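You operate a simulated robot arm through the tools that you are given. There is no shell and no other tool. Be economical: measure what you need, move in short steps, check, and stop when the job is done.

You run a simulated two-armed robot. Do the job below in one go: nothing can be reset, and whatever is moved stays where it is left.

TASK
Set up the inspection lamp for a look into the air helmet.
Fine: wind out about two turns of lead, stand the lamp on the service bench, free the latch and raise the lens frame; switch the socket on last and leave it lit. Set down upright: inspection lamp.
Where things are to end (x, y in the base frame): inspection lamp within 0.06 m of [0.59, -0.4].

The check looks at the end state, three seconds after you hand in, the way a careful person would. Anything else that was tipped, shoved, dropped, spilled or broken makes it a failure.

THE ROBOT
Two 7-joint arms with fingered hands on one trunk, on a base that drives. Base frame: it is fixed to the floor where the robot stands at the start and does not move with it; the origin is under the middle of the robot, x ahead of it, y to its left, z up. Lengths are in m, angles in rad, forces in N, time in s.
The left shoulder is at the start at [0.066, 0.17, 1.209], the right one opposite. With the tool pointing down near the work surface each hand reaches from about 0.26 to 0.76 m from the robot's upright axis, wherever it stands, measured 20 degrees to its own side. Places, roughly: lead reel crank [0.9, 0, 1.2]; lens frame latch [0.7, 0, 1.1]; lens frame on the helmet [0.7, 0.2, 1.1]; service bench top [0.8, 0, 0.9]; switch over the bench socket [0.9, -0.3, 1.3]. Payload 4 kg a hand.
The TCP of each hand is the grasp point between the finger pads, 0.026 m short of the fingertips. In the tool frame z runs along the fingers and y along their closing line. Largest opening 0.132 m; the body of the gripper starts 0.073 m behind the TCP. The gripper is a hand of 4 fingers: y runs from the thumb to the fingers, the wrist lies at [0, 0, -0.224] in the tool frame, and closing takes about 1.5 s.
Orientation is that of the tool frame in the base frame, as a unit quaternion [x, y, z, w]. With the fingers straight down and closing along the base's y, the tool's x points along the base's -x, its y along +y and its z along -z.

THE INTERFACE
- The arms move only by the tool nudge_tool. It takes "left_plan", "right_plan" or both (then of equal length, played together; a hand with none holds still); each is a list of rows, each an object of numbers (a shift or turn left out is 0, a gripper value left out holds the last): "tx", "ty", "tz": the shift along the tool's x, y, z in units of 50 mm (1.0 is 50 mm); "ax", "ay", "az": the turn, a rotation vector about the tool's x, y, z in units of 6 degrees (1.0 is 6 degrees); "grip": the gripper command, from -1 (shut) to 1 (fully open), values between in proportion. In form: [{"tx": .., "ty": .., "tz": .., "ax": .., "ay": .., "az": .., "grip": ..}, ...]. A call has 1 to 8 rows; each row shifts and turns the commanded pose from where the row before left it, along the tool's axes as they then stand. A call with a number of a shift or a turn outside -1 to 1 is refused whole. Each row takes 0.2 s and may step no farther than 0.05 m and 0.15 rad from the row before; otherwise, or with a gripper value out of range, the whole call is refused. A pose out of reach is approached as far as the arm can. The call stops where the force on the tool passes 60 N (or 10 N more than at its start, if that is more) or the arm is blocked; 0.2 s more then pass. Each finger travels about 0.108 m/s and halts on what it meets, pressing with about 26 N; the grip force reading is that of the motor and also rises with nothing between the fingers. The clock runs only during rows and for 0.2 s after the last one: add rows that do not move to give the fingers time. It gives the time, the measured TCP pose, the force on the tool (base axes), the opening and the grip force at its end, in the units of the frame above (readings bear some noise), with the torque about the TCP (base axes, N m) and any sound that the robot's microphone picked up.
- Cameras (640 x 400 px; columns grow to the right, rows downward): "scene" is now at [0.1536, -0.0048, 1.4233]; the picture's right is [-0.05, -1.00, 0.00], its down [-0.20, 0.01, -0.98] and it looks along [0.98, -0.05, -0.20] (base axes); focal length 214 px, centre (320, 200). "left" rides on the left gripper at [-0.073, 0.006, -0.093] in its tool frame; the picture's right is [-0.08, -1.00, 0.00], its down [0.78, -0.06, -0.62] and it looks along [0.62, -0.05, 0.79] (tool axes); focal length 230 px, centre (320, 200). "right" rides on the right gripper at [0.073, 0.006, -0.094] in its tool frame; the picture's right is [-0.08, 1.00, 0.00], its down [-0.78, -0.06, -0.62] and it looks along [-0.61, -0.05, 0.79] (tool axes); focal length 230 px, centre (320, 200). There is no depth. A picture from a camera that has moved, and an enlarged one, comes with that camera's place and axes in the base frame and with its lens.
- get_image(camera): a new picture of that camera. No time passes.
- lift_body(by): slides the trunk up (or, below 0, down) by that many m; the arms and the scene camera ride with it, the base frame stays. It gives what a move gives, with no picture.
- drive_base(legs): drives the robot by 1 to 6 legs, each [ahead, left, turn to the left] in m, m and rad, along the robot's own axes; the way and the turn of a leg run together, so that a leg with both is an arc; at most 1.5 m and 3.142 rad a leg. The arms and the cameras ride along, it lands a little off, and it stops where it bumps. It gives what a move gives.
- grasp_type(shape, hand): the hand has 4 fingers and takes this shape, open, in about a second: jaw (thumb against the fingers, like two jaws); tri (thumb and two fingers); tip (a fingertip pinch); poke (one finger out to press); point (the index stretched); flat (the hand flat); cup (the hand cupped); fist (a fist). The gripper value then closes the fingers along that shape, each until it touches; the sizes above hold for jaw. It gives what a move gives, with no picture.
- turn_head(pan, tilt): turns the head with the scene camera to pan (to the left, within 1.396 rad either way) and tilt (down, from -0.506 to 1.204), counted from straight ahead of the robot. It gives what a move gives.
- enlarge(camera, box): a new picture of the part [left, top, right, bottom] of that camera's present view, enlarged. No time passes.
- close_job(): hands the job in; it is judged then, once.

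Work in short steps. Places have to be worked out from the pictures, the camera data and where the tool is seen: move nearer, look again, correct. Check each grasp and each placing, and mend what went wrong. You have 120 turns and 92 pictures in all, those below and enlarged ones among them. Open the grippers and draw the arms clear of the work before you hand the job in, unless the task says otherwise; then end with one line.

The tools are called after ">>>" as name(argument=value, ...) on one line, values as JSON. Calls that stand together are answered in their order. nudge_tool: Moves the arms, as the interface text tells. Its arguments: {"type":"object","properties":{"left_plan":{"type":"array"},"right_plan":{"type":"array"}},"required":[]} The other tools are called the same way: lift_body (by) slides the trunk up or down; grasp_type (shape, hand) gives the hand a shape; drive_base (legs) drives the base; turn_head (pan, tilt) turns the head that bears the scene camera; get_image (camera) takes a picture; enlarge (camera, box) takes an enlarged picture of a part of a camera's view; close_job () hands the job in.

At the start:

```text
time_s: 0.0
left_ee_pos: [0.4379, 0.1436, 1.4574]
left_ee_rot: [-0.001, 1.0, -0.001, 0.002]
left_contact_force: [0.0, 0.4, 0.3]
left_torque: [0.0, 0.0, -0.03]
left_gripper_width: 0.132
left_grasp_force: 0.0
left_shape: jaw
right_ee_pos: [0.4198, -0.2738, 1.4255]
right_ee_rot: [0.0, 1.0, 0.0, 0.0]
right_contact_force: [-0.1, 0.3, -0.4]
right_torque: [0.0, -0.01, -0.03]
right_gripper_width: 0.1318
right_grasp_force: 0.0
right_shape: jaw
trunk travel left (down, up): [-0.222, 0.129]
robot x, y, heading: [0.0006, -0.001, -0.0]
head pan, tilt: [-0.047, 0.206]
```

scene: 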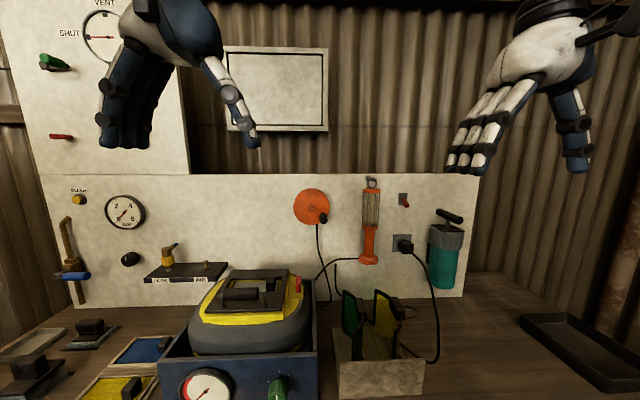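
right: 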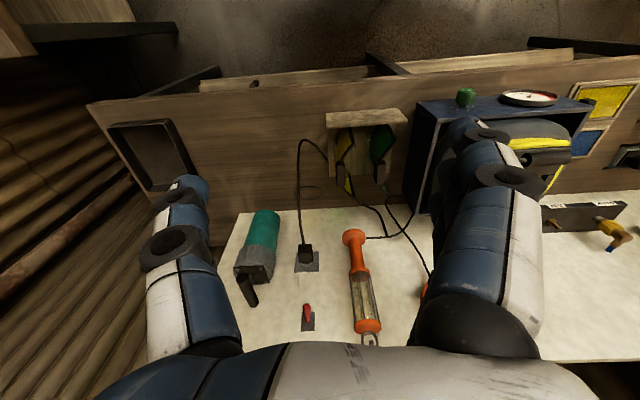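
left: 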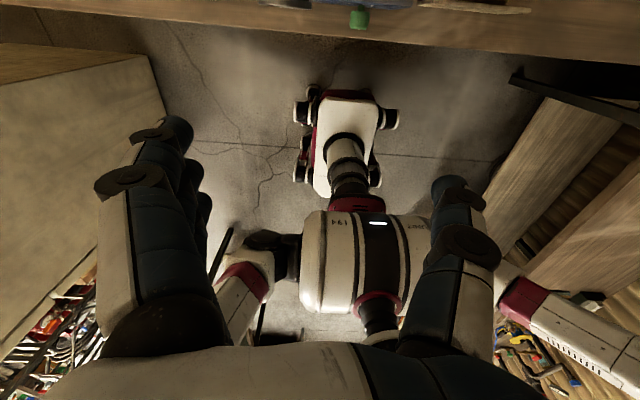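

I start by looking closely at the panel with the reel, lamp and switch, and at the helmet.

>>> enlarge(camera="scene", box=[270, 165, 490, 303])

>>> enlarge(camera="scene", box=[150, 255, 440, 400])

```text
2.90 times, centred on (380, 234) of scene
camera zoom: at [0.1536, -0.0048, 1.4233], right [-0.05, -1.0, 0.0], down [-0.2, 0.01, -0.98], along [0.98, -0.05, -0.2], focal length 622 px, centre (146, 101)
```

zoom: 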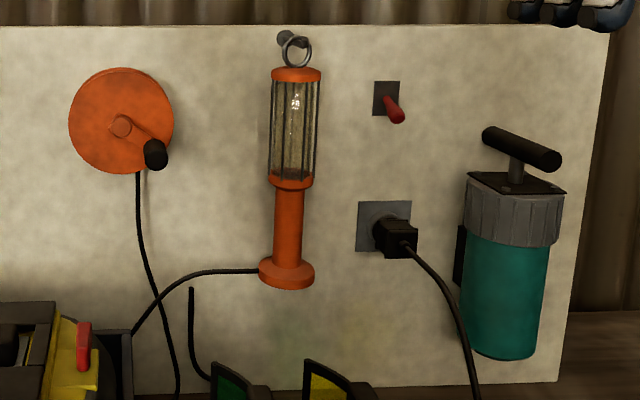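

```text
2.21 times, centred on (295, 328) of scene
camera zoom: at [0.1536, -0.0048, 1.4233], right [-0.05, -1.0, 0.0], down [-0.2, 0.01, -0.98], along [0.98, -0.05, -0.2], focal length 473 px, centre (375, -81)
```

zoom: 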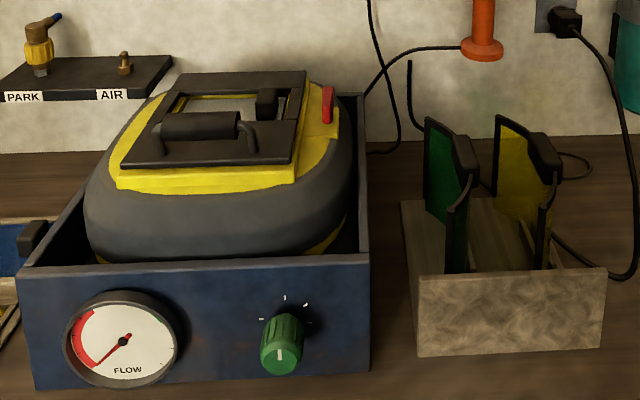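

Panel lies near x = 0.89, lamp base about (0.845, -0.21, 1.065), switch plate about (0.89, -0.34, 1.27). I zoom further on the frame and latch and on the reel crank.

>>> enlarge(camera="scene", box=[195, 260, 315, 335])

>>> enlarge(camera="scene", box=[285, 175, 385, 238])

```text
5.33 times, centred on (255, 298) of scene
camera zoom: at [0.1536, -0.0048, 1.4233], right [-0.05, -1.0, 0.0], down [-0.2, 0.01, -0.98], along [0.98, -0.05, -0.2], focal length 1144 px, centre (667, -320)
```

zoom: 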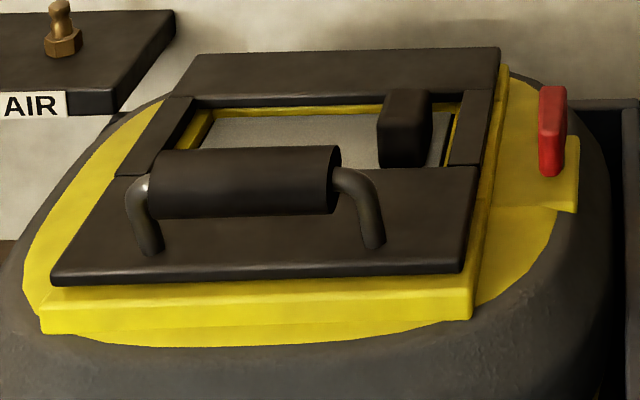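

```text
6.35 times, centred on (335, 206) of scene
camera zoom: at [0.1536, -0.0048, 1.4233], right [-0.05, -1.0, 0.0], down [-0.2, 0.01, -0.98], along [0.98, -0.05, -0.2], focal length 1362 px, centre (225, 159)
```

zoom: 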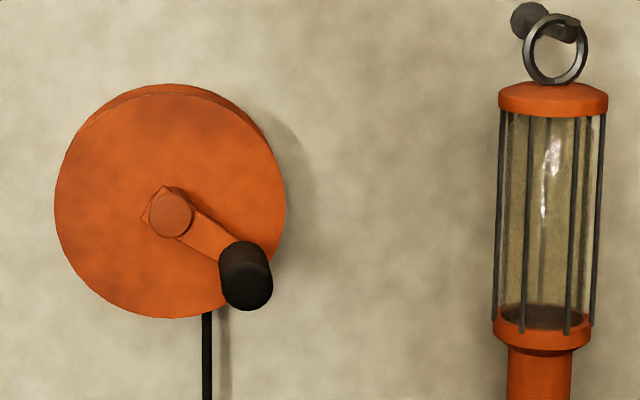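

The crank knob sits lower right of the reel hub; the lead leaves the reel's lower right side. I turn both hands from down to pointing ahead while sinking and advancing.

>>> nudge_tool(left_plan=[{"tz": 0.4, "ay": -1}, {"tz": 0.4, "ay": -1}, {"tz": 0.4, "ay": -1}, {"tz": 0.4, "ay": -1}, {"tz": 0.4, "ay": -1}, {"tz": 0.4, "ay": -1}, {"tz": 0.4, "ay": -1}], right_plan=[{"tz": 0.4, "ay": -1}, {"tz": 0.4, "ay": -1}, {"tz": 0.4, "ay": -1}, {"tz": 0.4, "ay": -1}, {"tz": 0.4, "ay": -1}, {"tz": 0.4, "ay": -1}, {"tz": 0.4, "ay": -1}])

```text
time_s: 1.6
left_ee_pos: [0.4804, 0.1439, 1.3266]
left_ee_rot: [0.0, 0.933, 0.0, 0.36]
left_contact_force: [-0.3, 1.2, -0.3]
left_torque: [-0.03, -0.03, 0.0]
left_gripper_width: 0.132
left_grasp_force: 0.0
left_shape: jaw
right_ee_pos: [0.4628, -0.2739, 1.2945]
right_ee_rot: [0.0, 0.933, 0.001, 0.36]
right_contact_force: [-0.4, 0.4, -0.2]
right_torque: [0.0, 0.06, 0.03]
right_gripper_width: 0.1318
right_grasp_force: 0.1
right_shape: jaw
trunk travel left (down, up): [-0.222, 0.129]
robot x, y, heading: [-0.0013, -0.0003, 0.001]
head pan, tilt: [-0.047, 0.206]
```

Going as planned; I finish the turn.

>>> nudge_tool(left_plan=[{"tz": 0.4, "ay": -1}, {"tz": 0.4, "ay": -1}, {"tz": 0.4, "ay": -1}, {"tz": 0.4, "ay": -1}, {"tz": 0.4, "ay": -1}, {"tz": 0.4, "ay": -1}, {"tz": 0.4, "ay": -1}, {"ay": -1}], right_plan=[{"tz": 0.4, "ay": -1}, {"tz": 0.4, "ay": -1}, {"tz": 0.4, "ay": -1}, {"tz": 0.4, "ay": -1}, {"tz": 0.4, "ay": -1}, {"tz": 0.4, "ay": -1}, {"tz": 0.4, "ay": -1}, {"ay": -1}])

>>> get_image(camera="scene")

>>> get_image(camera="left")

```text
time_s: 3.4
left_ee_pos: [0.6003, 0.144, 1.2598]
left_ee_rot: [-0.001, 0.706, -0.001, 0.709]
left_contact_force: [0.2, 0.7, 0.1]
left_torque: [0.02, 0.0, -0.03]
left_gripper_width: 0.1319
left_grasp_force: 0.1
left_shape: jaw
right_ee_pos: [0.5705, -0.2746, 1.2297]
right_ee_rot: [0.0, 0.761, 0.0, 0.649]
right_contact_force: [-0.8, 0.0, -1.1]
right_torque: [-0.01, 0.0, 0.04]
right_gripper_width: 0.1321
right_grasp_force: 0.1
right_shape: jaw
right hand out of reach, approached as far as the arm can: row 7, 8
trunk travel left (down, up): [-0.222, 0.129]
robot x, y, heading: [0.0005, 0.0031, -0.003]
head pan, tilt: [-0.047, 0.206]
```

```text
84 pictures are left
camera scene: at [0.1538, -0.0047, 1.4233], right [-0.05, -1.0, 0.0], down [-0.2, 0.01, -0.98], along [0.98, -0.05, -0.2], focal length 214 px, centre (320, 200)
```

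scene: 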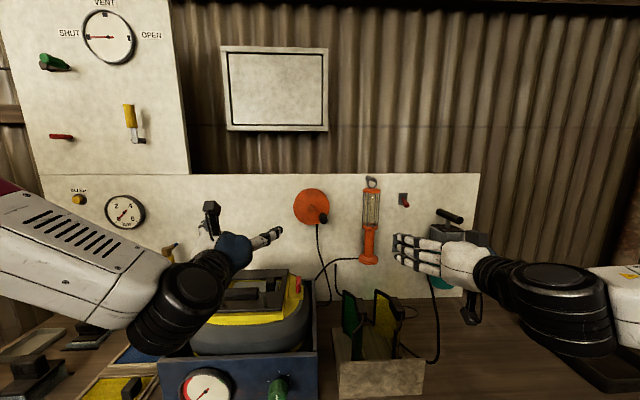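

```text
83 pictures are left
camera left: at [0.5044, 0.1498, 1.333], right [0.0, -1.0, 0.08], down [-0.61, -0.06, -0.79], along [0.79, -0.05, -0.61], focal length 230 px, centre (320, 200)
```

left: 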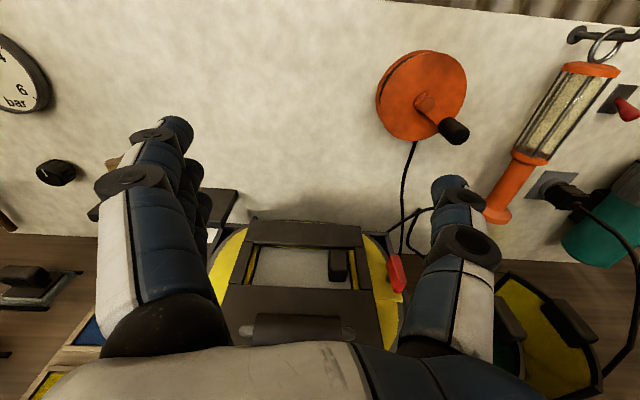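

The left hand is pointing ahead; triangulating, the crank knob's end is at about (0.82, -0.051, 1.223) and the hub at y -0.014, z 1.247. I bring the left hand in front of the knob.

>>> nudge_tool(left_plan=[{"tx": 0.15, "ty": -0.78, "tz": 0.4}, {"tx": 0.15, "ty": -0.78, "tz": 0.4}, {"tx": 0.15, "ty": -0.78, "tz": 0.4}, {"tx": 0.15, "ty": -0.78, "tz": 0.4}, {"tx": 0.15, "ty": -0.78, "tz": 0.4}])

>>> get_image(camera="left")

>>> get_image(camera="scene")

```text
time_s: 4.6
left_ee_pos: [0.6983, -0.0515, 1.2221]
left_ee_rot: [-0.001, 0.707, 0.0, 0.707]
left_contact_force: [-0.5, -0.1, -0.4]
left_torque: [0.0, -0.03, 0.01]
left_gripper_width: 0.1317
left_grasp_force: 0.0
left_shape: jaw
right_ee_pos: [0.5714, -0.2741, 1.2283]
right_ee_rot: [0.0, 0.761, 0.0, 0.649]
right_contact_force: [-0.8, 0.5, 0.2]
right_torque: [0.0, 0.0, 0.02]
right_gripper_width: 0.1316
right_grasp_force: 0.0
right_shape: jaw
trunk travel left (down, up): [-0.222, 0.129]
robot x, y, heading: [0.0004, -0.0044, 0.003]
head pan, tilt: [-0.047, 0.206]
```

```text
82 pictures are left
camera left: at [0.6057, -0.0464, 1.2955], right [0.0, -1.0, 0.08], down [-0.62, -0.06, -0.79], along [0.79, -0.05, -0.61], focal length 230 px, centre (320, 200)
```

left: 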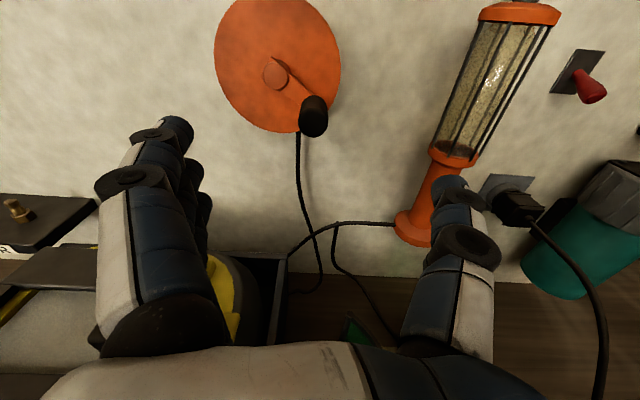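

```text
81 pictures are left
camera scene: at [0.1543, -0.006, 1.4231], right [-0.05, -1.0, 0.0], down [-0.2, 0.01, -0.98], along [0.98, -0.05, -0.2], focal length 214 px, centre (320, 200)
```

scene: 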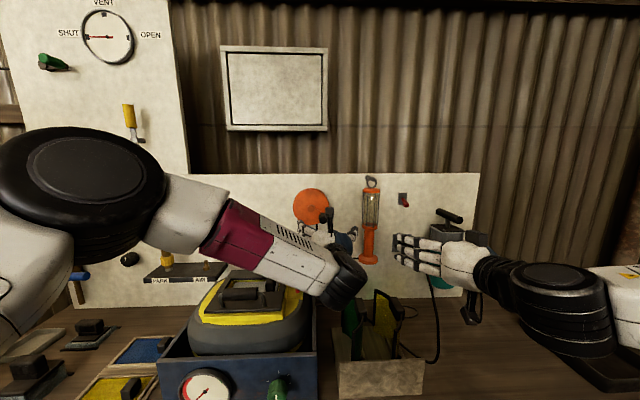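

Knob confirmed at about (0.82, -0.047, 1.224), between thumb and fingers. I advance to straddle it.

>>> nudge_tool(left_plan=[{"tz": 0.65, "ty": 0.02}, {"tz": 0.65, "ty": 0.02}, {"tz": 0.65, "ty": 0.02}, {"tz": 0.65, "ty": 0.02}])

>>> get_image(camera="left")

```text
time_s: 5.6
left_ee_pos: [0.8313, -0.0456, 1.2213]
left_ee_rot: [-0.001, 0.706, 0.001, 0.708]
left_contact_force: [0.2, 0.3, 0.7]
left_torque: [0.04, 0.0, 0.01]
left_gripper_width: 0.1318
left_grasp_force: 0.2
left_shape: jaw
right_ee_pos: [0.5703, -0.2731, 1.2293]
right_ee_rot: [0.0, 0.761, 0.001, 0.649]
right_contact_force: [0.0, 0.6, -0.1]
right_torque: [0.0, 0.0, 0.01]
right_gripper_width: 0.1319
right_grasp_force: 0.0
right_shape: jaw
trunk travel left (down, up): [-0.222, 0.129]
robot x, y, heading: [0.0008, -0.0002, -0.004]
head pan, tilt: [-0.047, 0.206]
```

```text
80 pictures are left
camera left: at [0.7354, -0.0409, 1.2951], right [0.0, -1.0, 0.08], down [-0.62, -0.06, -0.79], along [0.79, -0.05, -0.61], focal length 230 px, centre (320, 200)
```

left: 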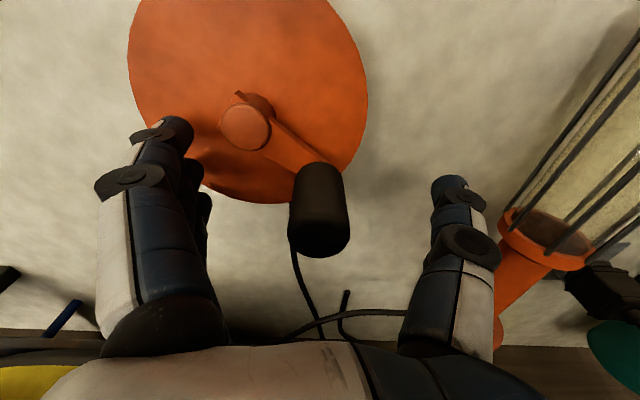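

The knob lies between thumb and fingers; I close on it.

>>> nudge_tool(left_plan=[{"grip": -1}, {"grip": -1}, {"grip": -1}, {"grip": -1}, {"grip": -1}, {"grip": -1}, {"grip": -1}])

>>> get_image(camera="left")

```text
time_s: 7.2
left_ee_pos: [0.8305, -0.0482, 1.2175]
left_ee_rot: [0.0, 0.708, 0.0, 0.706]
left_contact_force: [1.0, -4.5, -16.5]
left_torque: [-0.47, 0.23, 0.16]
left_gripper_width: 0.0233
left_grasp_force: 26.1
left_shape: jaw
right_ee_pos: [0.5718, -0.2731, 1.2276]
right_ee_rot: [0.001, 0.761, 0.0, 0.649]
right_contact_force: [0.2, 0.0, -0.2]
right_torque: [0.01, -0.02, 0.01]
right_gripper_width: 0.1318
right_grasp_force: 0.0
right_shape: jaw
trunk travel left (down, up): [-0.222, 0.129]
robot x, y, heading: [0.0031, -0.0016, -0.0]
head pan, tilt: [-0.047, 0.206]
```

```text
79 pictures are left
camera left: at [0.7365, -0.0421, 1.292], right [0.0, -1.0, 0.08], down [-0.62, -0.06, -0.78], along [0.78, -0.05, -0.62], focal length 230 px, centre (320, 200)
```

left: 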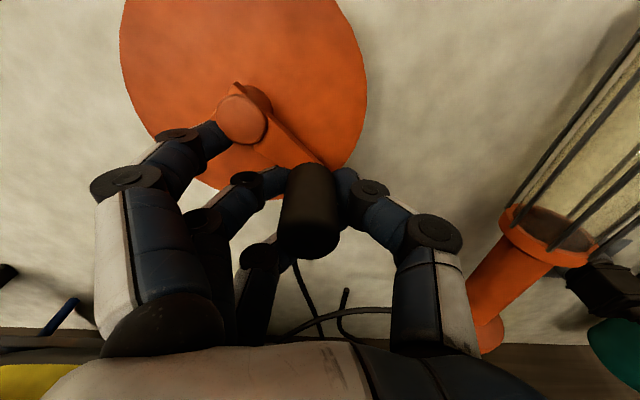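

The knob is held (0.023 m wide). I try the first 30 degrees clockwise (which should pay out lead, as it leaves on the right side) and watch the force.

>>> nudge_tool(left_plan=[{"ty": 0.114, "tx": 0.19}, {"ty": 0.13, "tx": 0.088}, {"ty": 0.143, "tx": 0.063}])

>>> get_image(camera="left")

```text
time_s: 8.0
left_ee_pos: [0.8318, -0.0258, 1.204]
left_ee_rot: [-0.001, 0.707, 0.0, 0.707]
left_contact_force: [6.0, -2.8, -9.1]
left_torque: [-0.09, 0.13, 0.01]
left_gripper_width: 0.0166
left_grasp_force: 26.1
left_shape: jaw
right_ee_pos: [0.5718, -0.2724, 1.228]
right_ee_rot: [0.001, 0.761, 0.0, 0.649]
right_contact_force: [-0.2, 1.0, 0.5]
right_torque: [0.02, -0.02, -0.01]
right_gripper_width: 0.1317
right_grasp_force: 0.0
right_shape: jaw
trunk travel left (down, up): [-0.222, 0.129]
robot x, y, heading: [-0.001, 0.0023, 0.004]
head pan, tilt: [-0.047, 0.206]
```

```text
78 pictures are left
camera left: at [0.7372, -0.0205, 1.2778], right [0.0, -1.0, 0.08], down [-0.62, -0.06, -0.78], along [0.79, -0.05, -0.61], focal length 230 px, centre (320, 200)
```

left: 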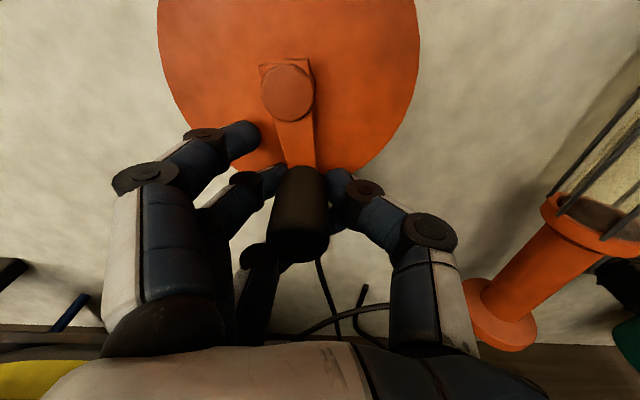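

The crank follows clockwise. The fingertips are very near the reel face and hub, so I loosen slightly, retreat 10 mm and re-grip.

>>> nudge_tool(left_plan=[{"grip": -0.55}, {"grip": -0.55}, {"tz": -0.2}, {"grip": -1}, {"grip": -1}, {"grip": -1}])

>>> enlarge(camera="scene", box=[285, 175, 385, 238])

```text
time_s: 9.4
left_ee_pos: [0.8194, -0.0262, 1.2034]
left_ee_rot: [-0.002, 0.707, 0.001, 0.707]
left_contact_force: [2.4, -1.7, -2.0]
left_torque: [-0.02, 0.03, 0.18]
left_gripper_width: 0.0068
left_grasp_force: 26.0
left_shape: jaw
right_ee_pos: [0.5718, -0.2729, 1.228]
right_ee_rot: [0.0, 0.761, 0.0, 0.649]
right_contact_force: [-0.6, -0.4, 0.5]
right_torque: [0.01, 0.02, 0.01]
right_gripper_width: 0.1317
right_grasp_force: 0.1
right_shape: jaw
trunk travel left (down, up): [-0.222, 0.129]
robot x, y, heading: [0.0002, 0.0001, -0.003]
head pan, tilt: [-0.047, 0.206]
```

```text
6.35 times, centred on (335, 206) of scene
camera zoom: at [0.1543, -0.005, 1.4232], right [-0.05, -1.0, 0.0], down [-0.2, 0.01, -0.98], along [0.98, -0.05, -0.2], focal length 1362 px, centre (225, 159)
```

zoom: 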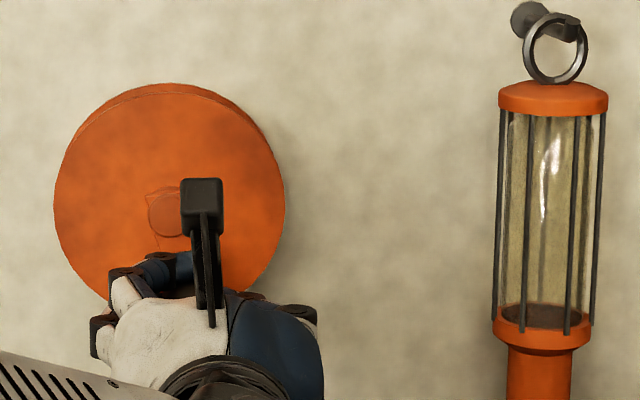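

The opening reads only 0.007 m, so I check whether the knob is still held.

>>> get_image(camera="left")

```text
76 pictures are left
camera left: at [0.7255, -0.0217, 1.278], right [0.0, -1.0, 0.08], down [-0.62, -0.06, -0.79], along [0.79, -0.05, -0.61], focal length 230 px, centre (320, 200)
```

left: 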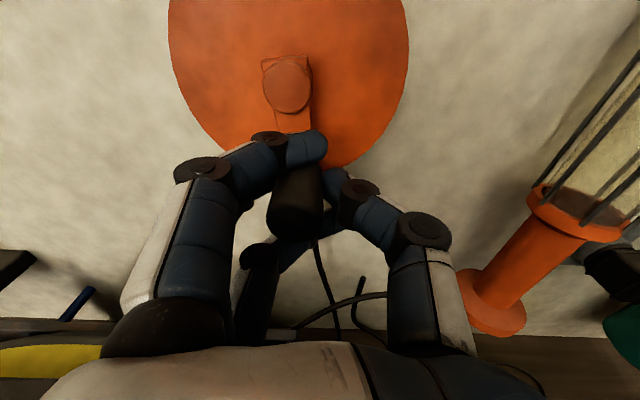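

The fingers cage the knob (index above, thumb right, others left and below), good for cranking. I crank on 80 degrees clockwise.

>>> nudge_tool(left_plan=[{"ty": 0.311, "tx": 0.055}, {"ty": 0.311, "tx": -0.055}, {"ty": 0.274, "tx": -0.158}, {"ty": 0.203, "tx": -0.242}])

>>> get_image(camera="left")

```text
time_s: 10.4
left_ee_pos: [0.8176, 0.0227, 1.2256]
left_ee_rot: [0.001, 0.707, 0.0, 0.707]
left_contact_force: [5.8, -14.5, 9.1]
left_torque: [0.06, -0.17, -0.24]
left_gripper_width: 0.006
left_grasp_force: 26.0
left_shape: jaw
right_ee_pos: [0.5698, -0.2755, 1.2292]
right_ee_rot: [0.001, 0.761, 0.0, 0.649]
right_contact_force: [-1.0, 0.2, -1.7]
right_torque: [0.01, 0.02, 0.0]
right_gripper_width: 0.1318
right_grasp_force: 0.1
right_shape: jaw
trunk travel left (down, up): [-0.222, 0.129]
robot x, y, heading: [-0.0003, -0.0036, 0.005]
head pan, tilt: [-0.047, 0.206]
```

```text
75 pictures are left
camera left: at [0.724, 0.0287, 1.2985], right [0.0, -1.0, 0.08], down [-0.62, -0.06, -0.79], along [0.79, -0.05, -0.61], focal length 230 px, centre (320, 200)
```

left: 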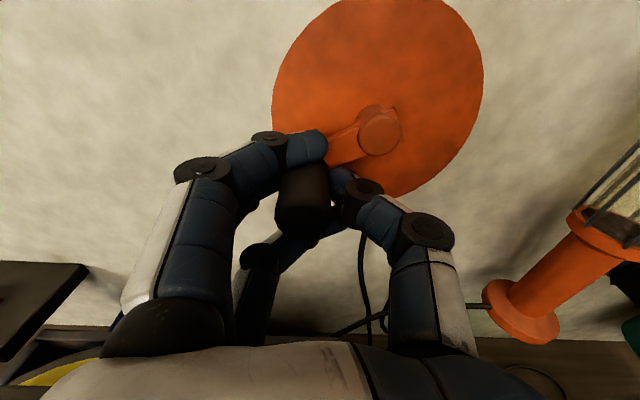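

Turning freely, with the reel radius nearer 0.043 m. I continue with 160 degrees.

>>> nudge_tool(left_plan=[{"ty": 0.06, "tx": -0.281}, {"ty": 0, "tx": -0.299}, {"ty": -0.102, "tx": -0.281}, {"ty": -0.192, "tx": -0.229}, {"ty": -0.259, "tx": -0.149}, {"ty": -0.294, "tx": -0.052}, {"ty": -0.294, "tx": 0.052}, {"ty": -0.259, "tx": 0.149}])

>>> get_image(camera="left")

```text
time_s: 12.2
left_ee_pos: [0.8169, -0.0453, 1.2793]
left_ee_rot: [0.003, 0.706, -0.001, 0.708]
left_contact_force: [10.7, -14.2, 16.1]
left_torque: [0.16, -0.27, -0.19]
left_gripper_width: 0.0053
left_grasp_force: 26.0
left_shape: jaw
right_ee_pos: [0.5713, -0.2767, 1.229]
right_ee_rot: [0.001, 0.761, 0.0, 0.649]
right_contact_force: [-0.2, 0.2, -0.8]
right_torque: [-0.03, -0.04, 0.02]
right_gripper_width: 0.1317
right_grasp_force: 0.0
right_shape: jaw
trunk travel left (down, up): [-0.222, 0.129]
robot x, y, heading: [0.002, 0.0001, -0.001]
head pan, tilt: [-0.047, 0.206]
```

```text
74 pictures are left
camera left: at [0.7232, -0.041, 1.3539], right [-0.01, -1.0, 0.07], down [-0.62, -0.06, -0.79], along [0.79, -0.05, -0.61], focal length 230 px, centre (320, 200)
```

left: 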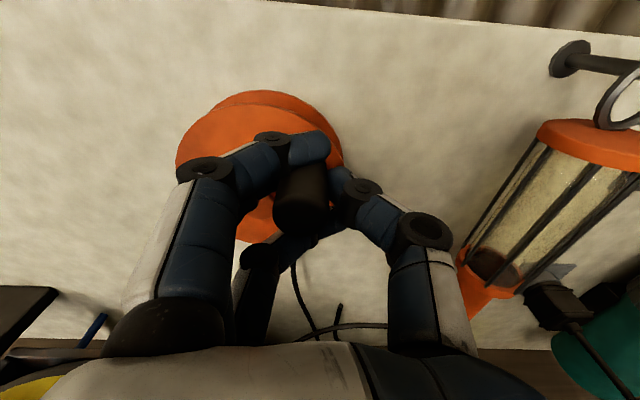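

Knob still caged, about 270 degrees done. Continuing another 160 degrees.

>>> nudge_tool(left_plan=[{"ty": -0.192, "tx": 0.229}, {"ty": -0.102, "tx": 0.281}, {"ty": 0, "tx": 0.299}, {"ty": 0.102, "tx": 0.281}, {"ty": 0.192, "tx": 0.229}, {"ty": 0.259, "tx": 0.149}, {"ty": 0.294, "tx": 0.052}, {"ty": 0.294, "tx": -0.052}])

>>> get_image(camera="left")

```text
time_s: 14.0
left_ee_pos: [0.8199, 0.0038, 1.2104]
left_ee_rot: [-0.001, 0.705, 0.0, 0.71]
left_contact_force: [1.1, -0.7, 3.6]
left_torque: [0.04, -0.06, 0.18]
left_gripper_width: 0.0064
left_grasp_force: 25.9
left_shape: jaw
right_ee_pos: [0.5699, -0.2721, 1.2295]
right_ee_rot: [0.0, 0.76, 0.0, 0.65]
right_contact_force: [0.2, -0.6, 0.4]
right_torque: [0.0, -0.01, 0.04]
right_gripper_width: 0.1319
right_grasp_force: 0.2
right_shape: jaw
trunk travel left (down, up): [-0.222, 0.129]
robot x, y, heading: [-0.0017, 0.0031, 0.0]
head pan, tilt: [-0.047, 0.206]
```

```text
73 pictures are left
camera left: at [0.7246, 0.0094, 1.2829], right [0.0, -1.0, 0.08], down [-0.61, -0.06, -0.79], along [0.79, -0.05, -0.61], focal length 230 px, centre (320, 200)
```

left: 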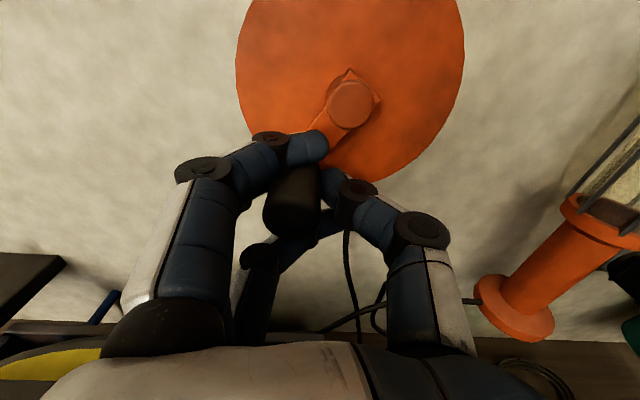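

About 440 degrees done, and extra coils of lead now lie on the bench, so clockwise pays out. Continuing.

>>> nudge_tool(left_plan=[{"ty": 0.259, "tx": -0.149}, {"ty": 0.192, "tx": -0.229}, {"ty": 0.102, "tx": -0.281}, {"ty": 0, "tx": -0.299}, {"ty": -0.102, "tx": -0.281}, {"ty": -0.192, "tx": -0.229}, {"ty": -0.259, "tx": -0.149}, {"ty": -0.294, "tx": -0.052}])

>>> nudge_tool(left_plan=[{"ty": -0.294, "tx": 0.052}, {"ty": -0.259, "tx": 0.149}, {"ty": -0.192, "tx": 0.229}, {"ty": -0.102, "tx": 0.281}, {"ty": 0, "tx": 0.299}, {"ty": 0.102, "tx": 0.281}])

>>> get_image(camera="left")

```text
time_s: 15.8
left_ee_pos: [0.8185, -0.0096, 1.2911]
left_ee_rot: [-0.003, 0.706, 0.002, 0.708]
left_contact_force: [1.5, 0.8, 1.1]
left_torque: [-0.04, 0.0, 0.19]
left_gripper_width: 0.006
left_grasp_force: 26.1
left_shape: jaw
right_ee_pos: [0.5701, -0.2726, 1.2287]
right_ee_rot: [0.001, 0.761, -0.001, 0.649]
right_contact_force: [0.1, -0.1, 0.5]
right_torque: [-0.02, -0.02, -0.01]
right_gripper_width: 0.1319
right_grasp_force: 0.1
right_shape: jaw
trunk travel left (down, up): [-0.222, 0.129]
robot x, y, heading: [-0.0013, -0.0003, 0.002]
head pan, tilt: [-0.047, 0.206]
```

```text
time_s: 17.2
left_ee_pos: [0.8192, -0.0512, 1.2196]
left_ee_rot: [0.001, 0.709, -0.001, 0.705]
left_contact_force: [-9.7, -14.1, -12.6]
left_torque: [-0.07, 0.24, -0.18]
left_gripper_width: 0.0067
left_grasp_force: 25.9
left_shape: jaw
right_ee_pos: [0.571, -0.2744, 1.2291]
right_ee_rot: [0.0, 0.76, 0.001, 0.65]
right_contact_force: [0.3, 0.0, -0.5]
right_torque: [-0.02, 0.02, 0.02]
right_gripper_width: 0.1316
right_grasp_force: 0.0
right_shape: jaw
trunk travel left (down, up): [-0.222, 0.129]
robot x, y, heading: [-0.0002, 0.005, 0.001]
head pan, tilt: [-0.047, 0.206]
```

```text
72 pictures are left
camera left: at [0.725, -0.0457, 1.2943], right [0.0, -1.0, 0.08], down [-0.62, -0.06, -0.78], along [0.78, -0.05, -0.62], focal length 230 px, centre (320, 200)
```

left: 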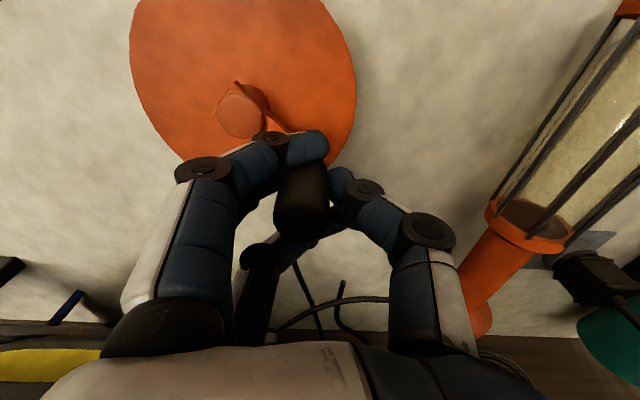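

Two turns done; knob is back at its starting angle. I open and draw the left hand back.

>>> nudge_tool(left_plan=[{"grip": 1}, {"grip": 1}, {"grip": 1}, {"grip": 1}, {"grip": 1}, {"grip": 1}, {"tz": -0.9}, {"tz": -0.9}])

>>> nudge_tool(left_plan=[{"tz": -0.9, "ty": 0.4}, {"tz": -0.4, "ty": 0.9}, {"ty": 0.95}, {"ty": 0.95}, {"ty": 0.8}])

>>> get_image(camera="scene")

```text
time_s: 19.0
left_ee_pos: [0.7291, -0.0495, 1.226]
left_ee_rot: [-0.002, 0.706, 0.001, 0.708]
left_contact_force: [0.3, 0.3, 0.3]
left_torque: [-0.02, 0.01, 0.01]
left_gripper_width: 0.132
left_grasp_force: 0.0
left_shape: jaw
right_ee_pos: [0.5702, -0.2742, 1.2293]
right_ee_rot: [0.0, 0.761, 0.0, 0.649]
right_contact_force: [0.1, -0.7, 0.0]
right_torque: [0.03, 0.0, 0.02]
right_gripper_width: 0.1319
right_grasp_force: 0.1
right_shape: jaw
trunk travel left (down, up): [-0.222, 0.129]
robot x, y, heading: [0.0001, -0.0014, -0.001]
head pan, tilt: [-0.047, 0.206]
```

```text
time_s: 20.2
left_ee_pos: [0.664, 0.1501, 1.2244]
left_ee_rot: [-0.001, 0.707, 0.0, 0.707]
left_contact_force: [-0.2, 0.2, -0.2]
left_torque: [-0.01, -0.01, 0.01]
left_gripper_width: 0.132
left_grasp_force: 0.1
left_shape: jaw
right_ee_pos: [0.5698, -0.2721, 1.2291]
right_ee_rot: [0.0, 0.76, -0.001, 0.65]
right_contact_force: [0.2, 0.0, 0.1]
right_torque: [0.0, 0.03, 0.01]
right_gripper_width: 0.132
right_grasp_force: 0.2
right_shape: jaw
trunk travel left (down, up): [-0.222, 0.129]
robot x, y, heading: [0.0032, -0.0029, 0.0]
head pan, tilt: [-0.047, 0.206]
```

```text
71 pictures are left
camera scene: at [0.1532, -0.0037, 1.4234], right [-0.05, -1.0, 0.0], down [-0.2, 0.01, -0.98], along [0.98, -0.05, -0.2], focal length 214 px, centre (320, 200)
```

scene: 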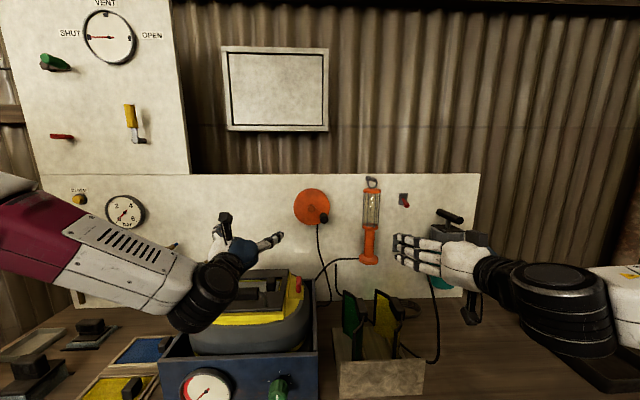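

Lead is out. The right hand sits with its palm up at an awkward wrist limit; I roll it about its axis toward palm down (camera on top), which should give better reach.

>>> nudge_tool(right_plan=[{"az": -1}, {"az": -1}, {"az": -1}, {"az": -1}, {"az": -1}, {"az": -1}, {"az": -1}, {"az": -1}])

```text
time_s: 22.0
left_ee_pos: [0.664, 0.1503, 1.224]
left_ee_rot: [0.001, 0.707, -0.001, 0.707]
left_contact_force: [0.1, -0.5, 0.3]
left_torque: [-0.04, -0.02, -0.01]
left_gripper_width: 0.1318
left_grasp_force: 0.1
left_shape: jaw
right_ee_pos: [0.5711, -0.2732, 1.2288]
right_ee_rot: [-0.31, 0.694, -0.265, 0.593]
right_contact_force: [-0.1, 0.3, -0.7]
right_torque: [0.0, 0.02, -0.01]
right_gripper_width: 0.1317
right_grasp_force: 0.1
right_shape: jaw
trunk travel left (down, up): [-0.222, 0.129]
robot x, y, heading: [-0.0023, -0.0027, 0.002]
head pan, tilt: [-0.047, 0.206]
```

It rolls freely; continuing in the same direction.

>>> nudge_tool(right_plan=[{"az": -1}, {"az": -1}, {"az": -1}, {"az": -1}, {"az": -1}, {"az": -1}, {"az": -1}, {"az": -1}])

>>> nudge_tool(right_plan=[{"az": -1}, {"az": -1}, {"az": -1}, {"az": -1}, {"az": -1}, {"az": -1}, {"az": -1}, {"az": -1}])

>>> nudge_tool(right_plan=[{"az": -1}, {"az": -1}, {"az": -1}, {"az": -1}, {"az": -1}, {"az": -1}])

>>> get_image(camera="right")

```text
time_s: 23.8
left_ee_pos: [0.6647, 0.1494, 1.2227]
left_ee_rot: [-0.001, 0.707, 0.001, 0.707]
left_contact_force: [0.7, 0.1, -0.5]
left_torque: [-0.03, -0.01, 0.01]
left_gripper_width: 0.1317
left_grasp_force: 0.0
left_shape: jaw
right_ee_pos: [0.5711, -0.2727, 1.2276]
right_ee_rot: [0.565, -0.509, 0.483, -0.434]
right_contact_force: [-0.2, 0.1, 0.5]
right_torque: [0.02, 0.03, -0.01]
right_gripper_width: 0.1318
right_grasp_force: 0.1
right_shape: jaw
trunk travel left (down, up): [-0.222, 0.129]
robot x, y, heading: [0.0041, 0.0003, 0.005]
head pan, tilt: [-0.047, 0.206]
```

```text
time_s: 25.6
left_ee_pos: [0.6645, 0.1492, 1.2237]
left_ee_rot: [0.0, 0.707, 0.0, 0.707]
left_contact_force: [-0.6, 0.3, -0.4]
left_torque: [-0.02, 0.01, -0.04]
left_gripper_width: 0.1319
left_grasp_force: 0.1
left_shape: jaw
right_ee_pos: [0.5703, -0.273, 1.2289]
right_ee_rot: [0.723, -0.234, 0.618, -0.2]
right_contact_force: [0.0, -0.2, -0.5]
right_torque: [0.0, 0.0, -0.02]
right_gripper_width: 0.132
right_grasp_force: 0.1
right_shape: jaw
trunk travel left (down, up): [-0.222, 0.129]
robot x, y, heading: [-0.0006, -0.0014, -0.0]
head pan, tilt: [-0.047, 0.206]
```

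```text
time_s: 27.0
left_ee_pos: [0.6639, 0.1505, 1.2231]
left_ee_rot: [-0.001, 0.707, 0.001, 0.707]
left_contact_force: [0.6, -0.2, 0.0]
left_torque: [0.0, 0.03, -0.01]
left_gripper_width: 0.1318
left_grasp_force: 0.0
left_shape: jaw
right_ee_pos: [0.5723, -0.2731, 1.2293]
right_ee_rot: [0.76, 0.001, 0.649, 0.0]
right_contact_force: [-0.2, -0.1, 0.2]
right_torque: [0.01, 0.0, -0.03]
right_gripper_width: 0.1315
right_grasp_force: 0.0
right_shape: jaw
trunk travel left (down, up): [-0.222, 0.129]
robot x, y, heading: [-0.0036, 0.0002, -0.007]
head pan, tilt: [-0.047, 0.206]
```

```text
70 pictures are left
camera right: at [0.4897, -0.2785, 1.3166], right [-0.01, -1.0, -0.07], down [-0.73, 0.06, -0.68], along [0.68, 0.05, -0.73], focal length 230 px, centre (320, 200)
```

right: 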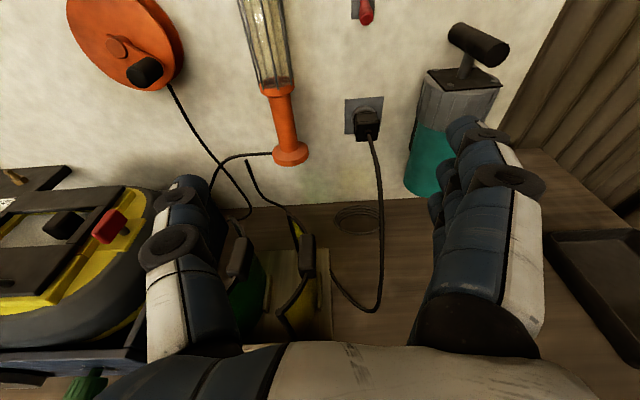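

The roll worked and the view is excellent. The lamp handle is at about (0.845, -0.208), z 1.08-1.175. I level the hand and move it in front of the handle at z 1.13.

>>> nudge_tool(right_plan=[{"ay": 0.75}, {"ay": 0.75}, {"tz": 0.67, "ty": -0.256, "tx": -0.4}, {"tz": 0.67, "ty": -0.256, "tx": -0.4}, {"tz": 0.67, "ty": -0.256, "tx": -0.4}, {"tz": 0.67, "ty": -0.256, "tx": -0.4}, {"tz": 0.67, "ty": -0.256, "tx": -0.4}])

>>> get_image(camera="right")

>>> get_image(camera="scene")

```text
time_s: 28.6
left_ee_pos: [0.6642, 0.15, 1.2236]
left_ee_rot: [0.0, 0.706, -0.001, 0.708]
left_contact_force: [0.8, 0.1, -0.1]
left_torque: [0.0, 0.01, -0.01]
left_gripper_width: 0.132
left_grasp_force: 0.0
left_shape: jaw
right_ee_pos: [0.5939, -0.2643, 1.2121]
right_ee_rot: [0.761, 0.0, 0.649, 0.0]
right_contact_force: [0.5, 0.4, 0.6]
right_torque: [0.01, -0.03, -0.02]
right_gripper_width: 0.1319
right_grasp_force: 0.1
right_shape: jaw
right hand out of reach, approached as far as the arm can: row 1, 2, 3, 4, 5, 6, 7
trunk travel left (down, up): [-0.222, 0.129]
robot x, y, heading: [-0.0023, 0.0038, 0.001]
head pan, tilt: [-0.047, 0.206]
```

```text
69 pictures are left
camera right: at [0.5125, -0.2699, 1.2987], right [-0.01, -1.0, -0.08], down [-0.73, 0.06, -0.68], along [0.68, 0.05, -0.73], focal length 230 px, centre (320, 200)
```

right: 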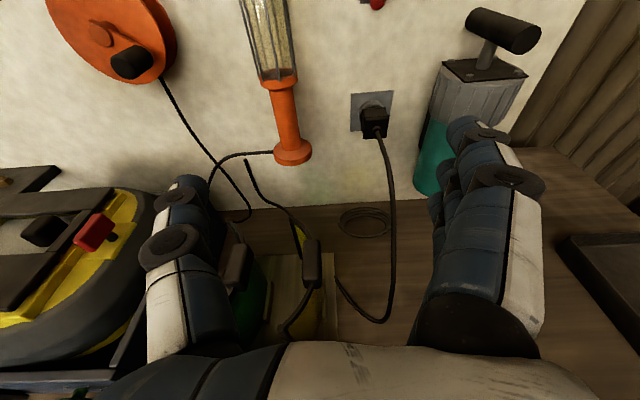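

```text
68 pictures are left
camera scene: at [0.1538, -0.005, 1.4233], right [-0.05, -1.0, 0.0], down [-0.2, 0.01, -0.98], along [0.98, -0.05, -0.2], focal length 214 px, centre (320, 200)
```

scene: 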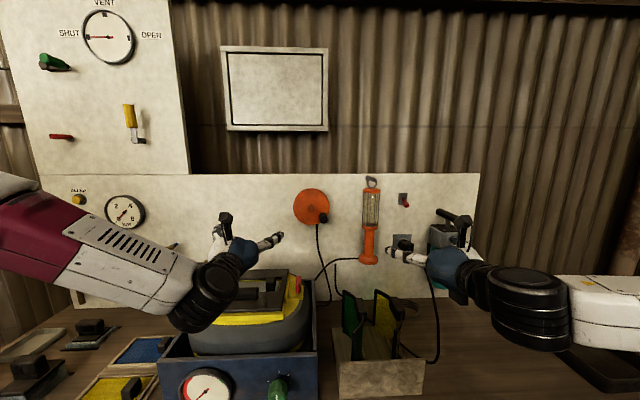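

The right wrist is at a limit at this pitch. Aiming the hand a bit inward (yaw left) should ease the wrist; I try yaw plus a move toward the middle.

>>> nudge_tool(right_plan=[{"ax": 1}, {"ax": 1}, {"ax": 1}, {"ax": 1}, {"ay": 0.75}, {"ay": 0.75}])

```text
time_s: 30.0
left_ee_pos: [0.6639, 0.1497, 1.2231]
left_ee_rot: [0.0, 0.707, -0.001, 0.708]
left_contact_force: [-0.4, -0.5, -0.3]
left_torque: [-0.01, -0.01, -0.02]
left_gripper_width: 0.132
left_grasp_force: 0.0
left_shape: jaw
right_ee_pos: [0.5883, -0.3125, 1.2393]
right_ee_rot: [0.745, 0.091, 0.638, -0.175]
right_contact_force: [-0.5, -0.9, -0.2]
right_torque: [-0.03, 0.02, -0.01]
right_gripper_width: 0.1318
right_grasp_force: 0.0
right_shape: jaw
right hand out of reach, approached as far as the arm can: row 1, 2, 3, 4, 5, 6
trunk travel left (down, up): [-0.222, 0.129]
robot x, y, heading: [-0.0015, -0.0001, 0.002]
head pan, tilt: [-0.047, 0.206]
```

Yaw took effect but pitch did not. I try translating toward the middle and back a little, keeping the present orientation.

>>> nudge_tool(right_plan=[{"ty": -0.6}, {"ty": -0.6}, {"ty": -0.6}, {"ty": -0.6}])

```text
time_s: 31.0
left_ee_pos: [0.6642, 0.1511, 1.2245]
left_ee_rot: [-0.001, 0.707, 0.0, 0.707]
left_contact_force: [0.4, -0.1, 0.0]
left_torque: [-0.01, 0.03, 0.03]
left_gripper_width: 0.132
left_grasp_force: 0.1
left_shape: jaw
right_ee_pos: [0.546, -0.2004, 1.2574]
right_ee_rot: [0.744, 0.092, 0.638, -0.175]
right_contact_force: [0.9, 0.0, 0.0]
right_torque: [-0.02, 0.02, -0.02]
right_gripper_width: 0.1321
right_grasp_force: 0.0
right_shape: jaw
trunk travel left (down, up): [-0.222, 0.129]
robot x, y, heading: [0.0017, -0.0003, -0.001]
head pan, tilt: [-0.047, 0.206]
```

That was reachable. I try levelling the pitch here.

>>> nudge_tool(right_plan=[{"ay": 0.6}, {"ay": 0.6}, {"tz": 0.4}, {"tz": 0.4}])

```text
time_s: 32.0
left_ee_pos: [0.6635, 0.1501, 1.2243]
left_ee_rot: [0.0, 0.707, -0.001, 0.708]
left_contact_force: [0.0, -0.9, 1.5]
left_torque: [0.0, 0.02, 0.03]
left_gripper_width: 0.1319
left_grasp_force: 0.2
left_shape: jaw
right_ee_pos: [0.5827, -0.1803, 1.2525]
right_ee_rot: [0.732, 0.093, 0.65, -0.183]
right_contact_force: [-0.2, 0.9, 0.0]
right_torque: [0.04, 0.0, 0.01]
right_gripper_width: 0.1317
right_grasp_force: 0.1
right_shape: jaw
right hand out of reach, approached as far as the arm can: row 1, 2
trunk travel left (down, up): [-0.222, 0.129]
robot x, y, heading: [-0.0009, -0.0019, 0.0]
head pan, tilt: [-0.047, 0.206]
```

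Forward extension eases the limit. I move to a pre-grasp point about 0.12 m short of the lamp handle along the hand's inward yaw, then trim the orientation.

>>> nudge_tool(right_plan=[{"tz": 0.485, "tx": -0.37, "ty": 0.574}, {"tz": 0.485, "tx": -0.37, "ty": 0.574}, {"tz": 0.485, "tx": -0.37, "ty": 0.574}, {"tz": 0.485, "tx": -0.37, "ty": 0.574}, {"tz": 0.485, "tx": -0.37, "ty": 0.574}])

```text
time_s: 33.2
left_ee_pos: [0.6632, 0.1511, 1.2226]
left_ee_rot: [-0.001, 0.707, 0.0, 0.708]
left_contact_force: [-0.4, 0.1, 0.0]
left_torque: [-0.03, 0.01, 0.0]
left_gripper_width: 0.132
left_grasp_force: 0.0
left_shape: jaw
right_ee_pos: [0.5894, -0.1837, 1.2476]
right_ee_rot: [0.732, 0.092, 0.65, -0.184]
right_contact_force: [0.4, 0.3, 0.2]
right_torque: [0.03, 0.01, -0.02]
right_gripper_width: 0.132
right_grasp_force: 0.1
right_shape: jaw
right hand out of reach, approached as far as the arm can: row 1, 2, 3, 4, 5
trunk travel left (down, up): [-0.222, 0.129]
robot x, y, heading: [-0.0018, 0.0011, 0.008]
head pan, tilt: [-0.047, 0.206]
```

The hand can hardly lower while level, so the wrist needs a lower shoulder. I raise the left hand clear of the helmet before lowering the trunk.

>>> nudge_tool(left_plan=[{"tx": -0.9}, {"tx": -0.9}, {"tx": -0.9}, {"tx": -0.6}])

>>> lift_body(by=-0.12)

>>> get_image(camera="scene")

```text
time_s: 34.2
left_ee_pos: [0.6641, 0.1511, 1.3895]
left_ee_rot: [-0.001, 0.706, 0.0, 0.708]
left_contact_force: [0.2, 0.3, -0.3]
left_torque: [0.03, -0.02, 0.01]
left_gripper_width: 0.1317
left_grasp_force: 0.0
left_shape: jaw
right_ee_pos: [0.5891, -0.1837, 1.2461]
right_ee_rot: [0.732, 0.092, 0.65, -0.184]
right_contact_force: [-1.2, -0.7, 1.1]
right_torque: [0.02, 0.0, 0.01]
right_gripper_width: 0.1316
right_grasp_force: 0.1
right_shape: jaw
trunk travel left (down, up): [-0.222, 0.129]
robot x, y, heading: [0.0014, 0.0009, 0.001]
head pan, tilt: [-0.047, 0.206]
```

```text
time_s: 35.7
left_ee_pos: [0.661, 0.1503, 1.2705]
left_ee_rot: [0.0, 0.706, -0.001, 0.709]
left_contact_force: [-0.2, 0.0, 0.0]
left_torque: [-0.02, 0.03, -0.01]
left_gripper_width: 0.1321
left_grasp_force: 0.1
left_shape: jaw
right_ee_pos: [0.5994, -0.1819, 1.113]
right_ee_rot: [0.742, 0.09, 0.638, -0.184]
right_contact_force: [-0.2, -1.0, 0.3]
right_torque: [-0.02, 0.02, -0.03]
right_gripper_width: 0.1321
right_grasp_force: 0.1
right_shape: jaw
trunk travel left (down, up): [-0.102, 0.249]
robot x, y, heading: [0.0012, 0.0024, 0.003]
head pan, tilt: [-0.047, 0.206]
```

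```text
67 pictures are left
camera scene: at [0.2545, -0.0046, 1.2954], right [-0.05, -1.0, 0.0], down [-0.2, 0.01, -0.98], along [0.98, -0.05, -0.2], focal length 214 px, centre (320, 200)
```

scene: 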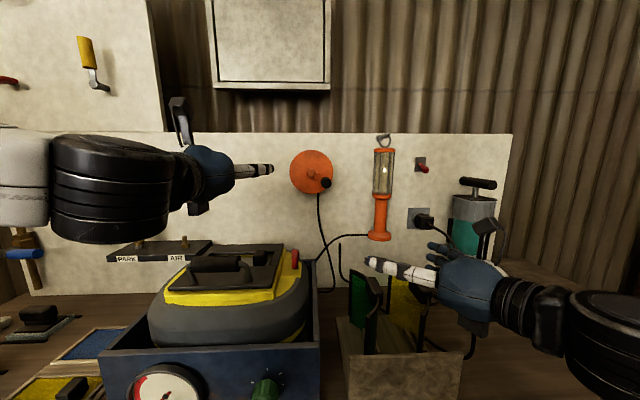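

Trunk lowered (shoulder also came forward). I raise the right hand slightly and level it.

>>> nudge_tool(right_plan=[{"tx": 0.5}, {"ay": 0.6, "az": -0.5}, {"ay": 0.6, "az": -0.5}, {"az": -0.5}])

```text
time_s: 36.7
left_ee_pos: [0.6633, 0.1509, 1.2695]
left_ee_rot: [-0.001, 0.707, 0.0, 0.708]
left_contact_force: [-0.1, 0.1, -0.9]
left_torque: [0.0, 0.01, 0.01]
left_gripper_width: 0.1321
left_grasp_force: 0.1
left_shape: jaw
right_ee_pos: [0.6051, -0.193, 1.1371]
right_ee_rot: [0.721, 0.12, 0.666, -0.151]
right_contact_force: [0.0, 0.0, -0.4]
right_torque: [0.01, -0.01, 0.02]
right_gripper_width: 0.1319
right_grasp_force: 0.1
right_shape: jaw
right hand out of reach, approached as far as the arm can: row 3, 4
trunk travel left (down, up): [-0.102, 0.249]
robot x, y, heading: [0.0003, 0.0022, -0.002]
head pan, tilt: [-0.047, 0.206]
```

Nearly level now (about 4 degrees down, 22 degrees yaw inward), which is fine. I move to the pre-grasp point.

>>> nudge_tool(right_plan=[{"tz": 0.48, "ty": 0.53, "tx": 0.05}, {"tz": 0.48, "ty": 0.53, "tx": 0.05}, {"tz": 0.48, "ty": 0.53, "tx": 0.05}, {"tz": 0.48, "ty": 0.53, "tx": 0.05}])

>>> get_image(camera="right")

```text
time_s: 37.7
left_ee_pos: [0.6644, 0.1503, 1.2691]
left_ee_rot: [-0.001, 0.707, 0.0, 0.708]
left_contact_force: [0.3, -0.1, -0.2]
left_torque: [-0.01, -0.02, 0.02]
left_gripper_width: 0.1319
left_grasp_force: 0.2
left_shape: jaw
right_ee_pos: [0.6051, -0.1923, 1.1366]
right_ee_rot: [0.721, 0.12, 0.665, -0.151]
right_contact_force: [-0.9, 0.0, 0.1]
right_torque: [-0.03, 0.03, -0.01]
right_gripper_width: 0.132
right_grasp_force: 0.0
right_shape: jaw
right hand out of reach, approached as far as the arm can: row 1, 2, 3, 4
trunk travel left (down, up): [-0.102, 0.249]
robot x, y, heading: [-0.0017, -0.0031, -0.004]
head pan, tilt: [-0.047, 0.206]
```

```text
66 pictures are left
camera right: at [0.5269, -0.236, 1.2164], right [0.37, -0.92, -0.13], down [-0.66, -0.16, -0.74], along [0.66, 0.36, -0.66], focal length 230 px, centre (320, 200)
```

right: 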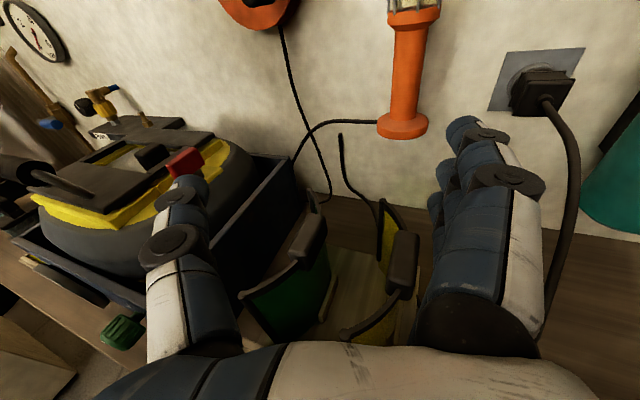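

The arm is cramped: with the trunk leaned forward the wrist is only about 0.2 m from the shoulder. Backing the base by 0.15 m should free it.

>>> drive_base(legs=[[-0.15, 0, 0]])

>>> nudge_tool(right_plan=[{"tz": 0.6, "ty": 0.3}, {"tz": 0.6, "ty": 0.3}, {"tz": 0.6, "ty": 0.3}, {"tz": 0.6, "ty": 0.3}])

```text
time_s: 39.1
left_ee_pos: [0.5144, 0.1513, 1.2685]
left_ee_rot: [-0.002, 0.706, 0.001, 0.708]
left_contact_force: [-0.1, 0.4, 0.0]
left_torque: [0.0, 0.03, -0.01]
left_gripper_width: 0.132
left_grasp_force: 0.1
left_shape: jaw
right_ee_pos: [0.4561, -0.1915, 1.1377]
right_ee_rot: [0.721, 0.12, 0.666, -0.151]
right_contact_force: [-1.7, 0.1, 0.8]
right_torque: [0.02, 0.0, -0.02]
right_gripper_width: 0.1321
right_grasp_force: 0.0
right_shape: jaw
trunk travel left (down, up): [-0.102, 0.249]
robot x, y, heading: [-0.1451, -0.001, 0.002]
head pan, tilt: [-0.047, 0.206]
```

```text
time_s: 40.1
left_ee_pos: [0.5155, 0.1511, 1.2688]
left_ee_rot: [-0.002, 0.707, 0.0, 0.707]
left_contact_force: [0.4, 0.4, 0.2]
left_torque: [0.03, -0.02, 0.01]
left_gripper_width: 0.1319
left_grasp_force: 0.0
left_shape: jaw
right_ee_pos: [0.588, -0.2178, 1.1534]
right_ee_rot: [0.724, 0.12, 0.662, -0.152]
right_contact_force: [0.3, -0.5, 0.9]
right_torque: [-0.01, 0.0, -0.04]
right_gripper_width: 0.1319
right_grasp_force: 0.0
right_shape: jaw
right hand out of reach, approached as far as the arm can: row 1, 2, 3, 4
trunk travel left (down, up): [-0.102, 0.249]
robot x, y, heading: [-0.1463, 0.002, -0.001]
head pan, tilt: [-0.047, 0.206]
```

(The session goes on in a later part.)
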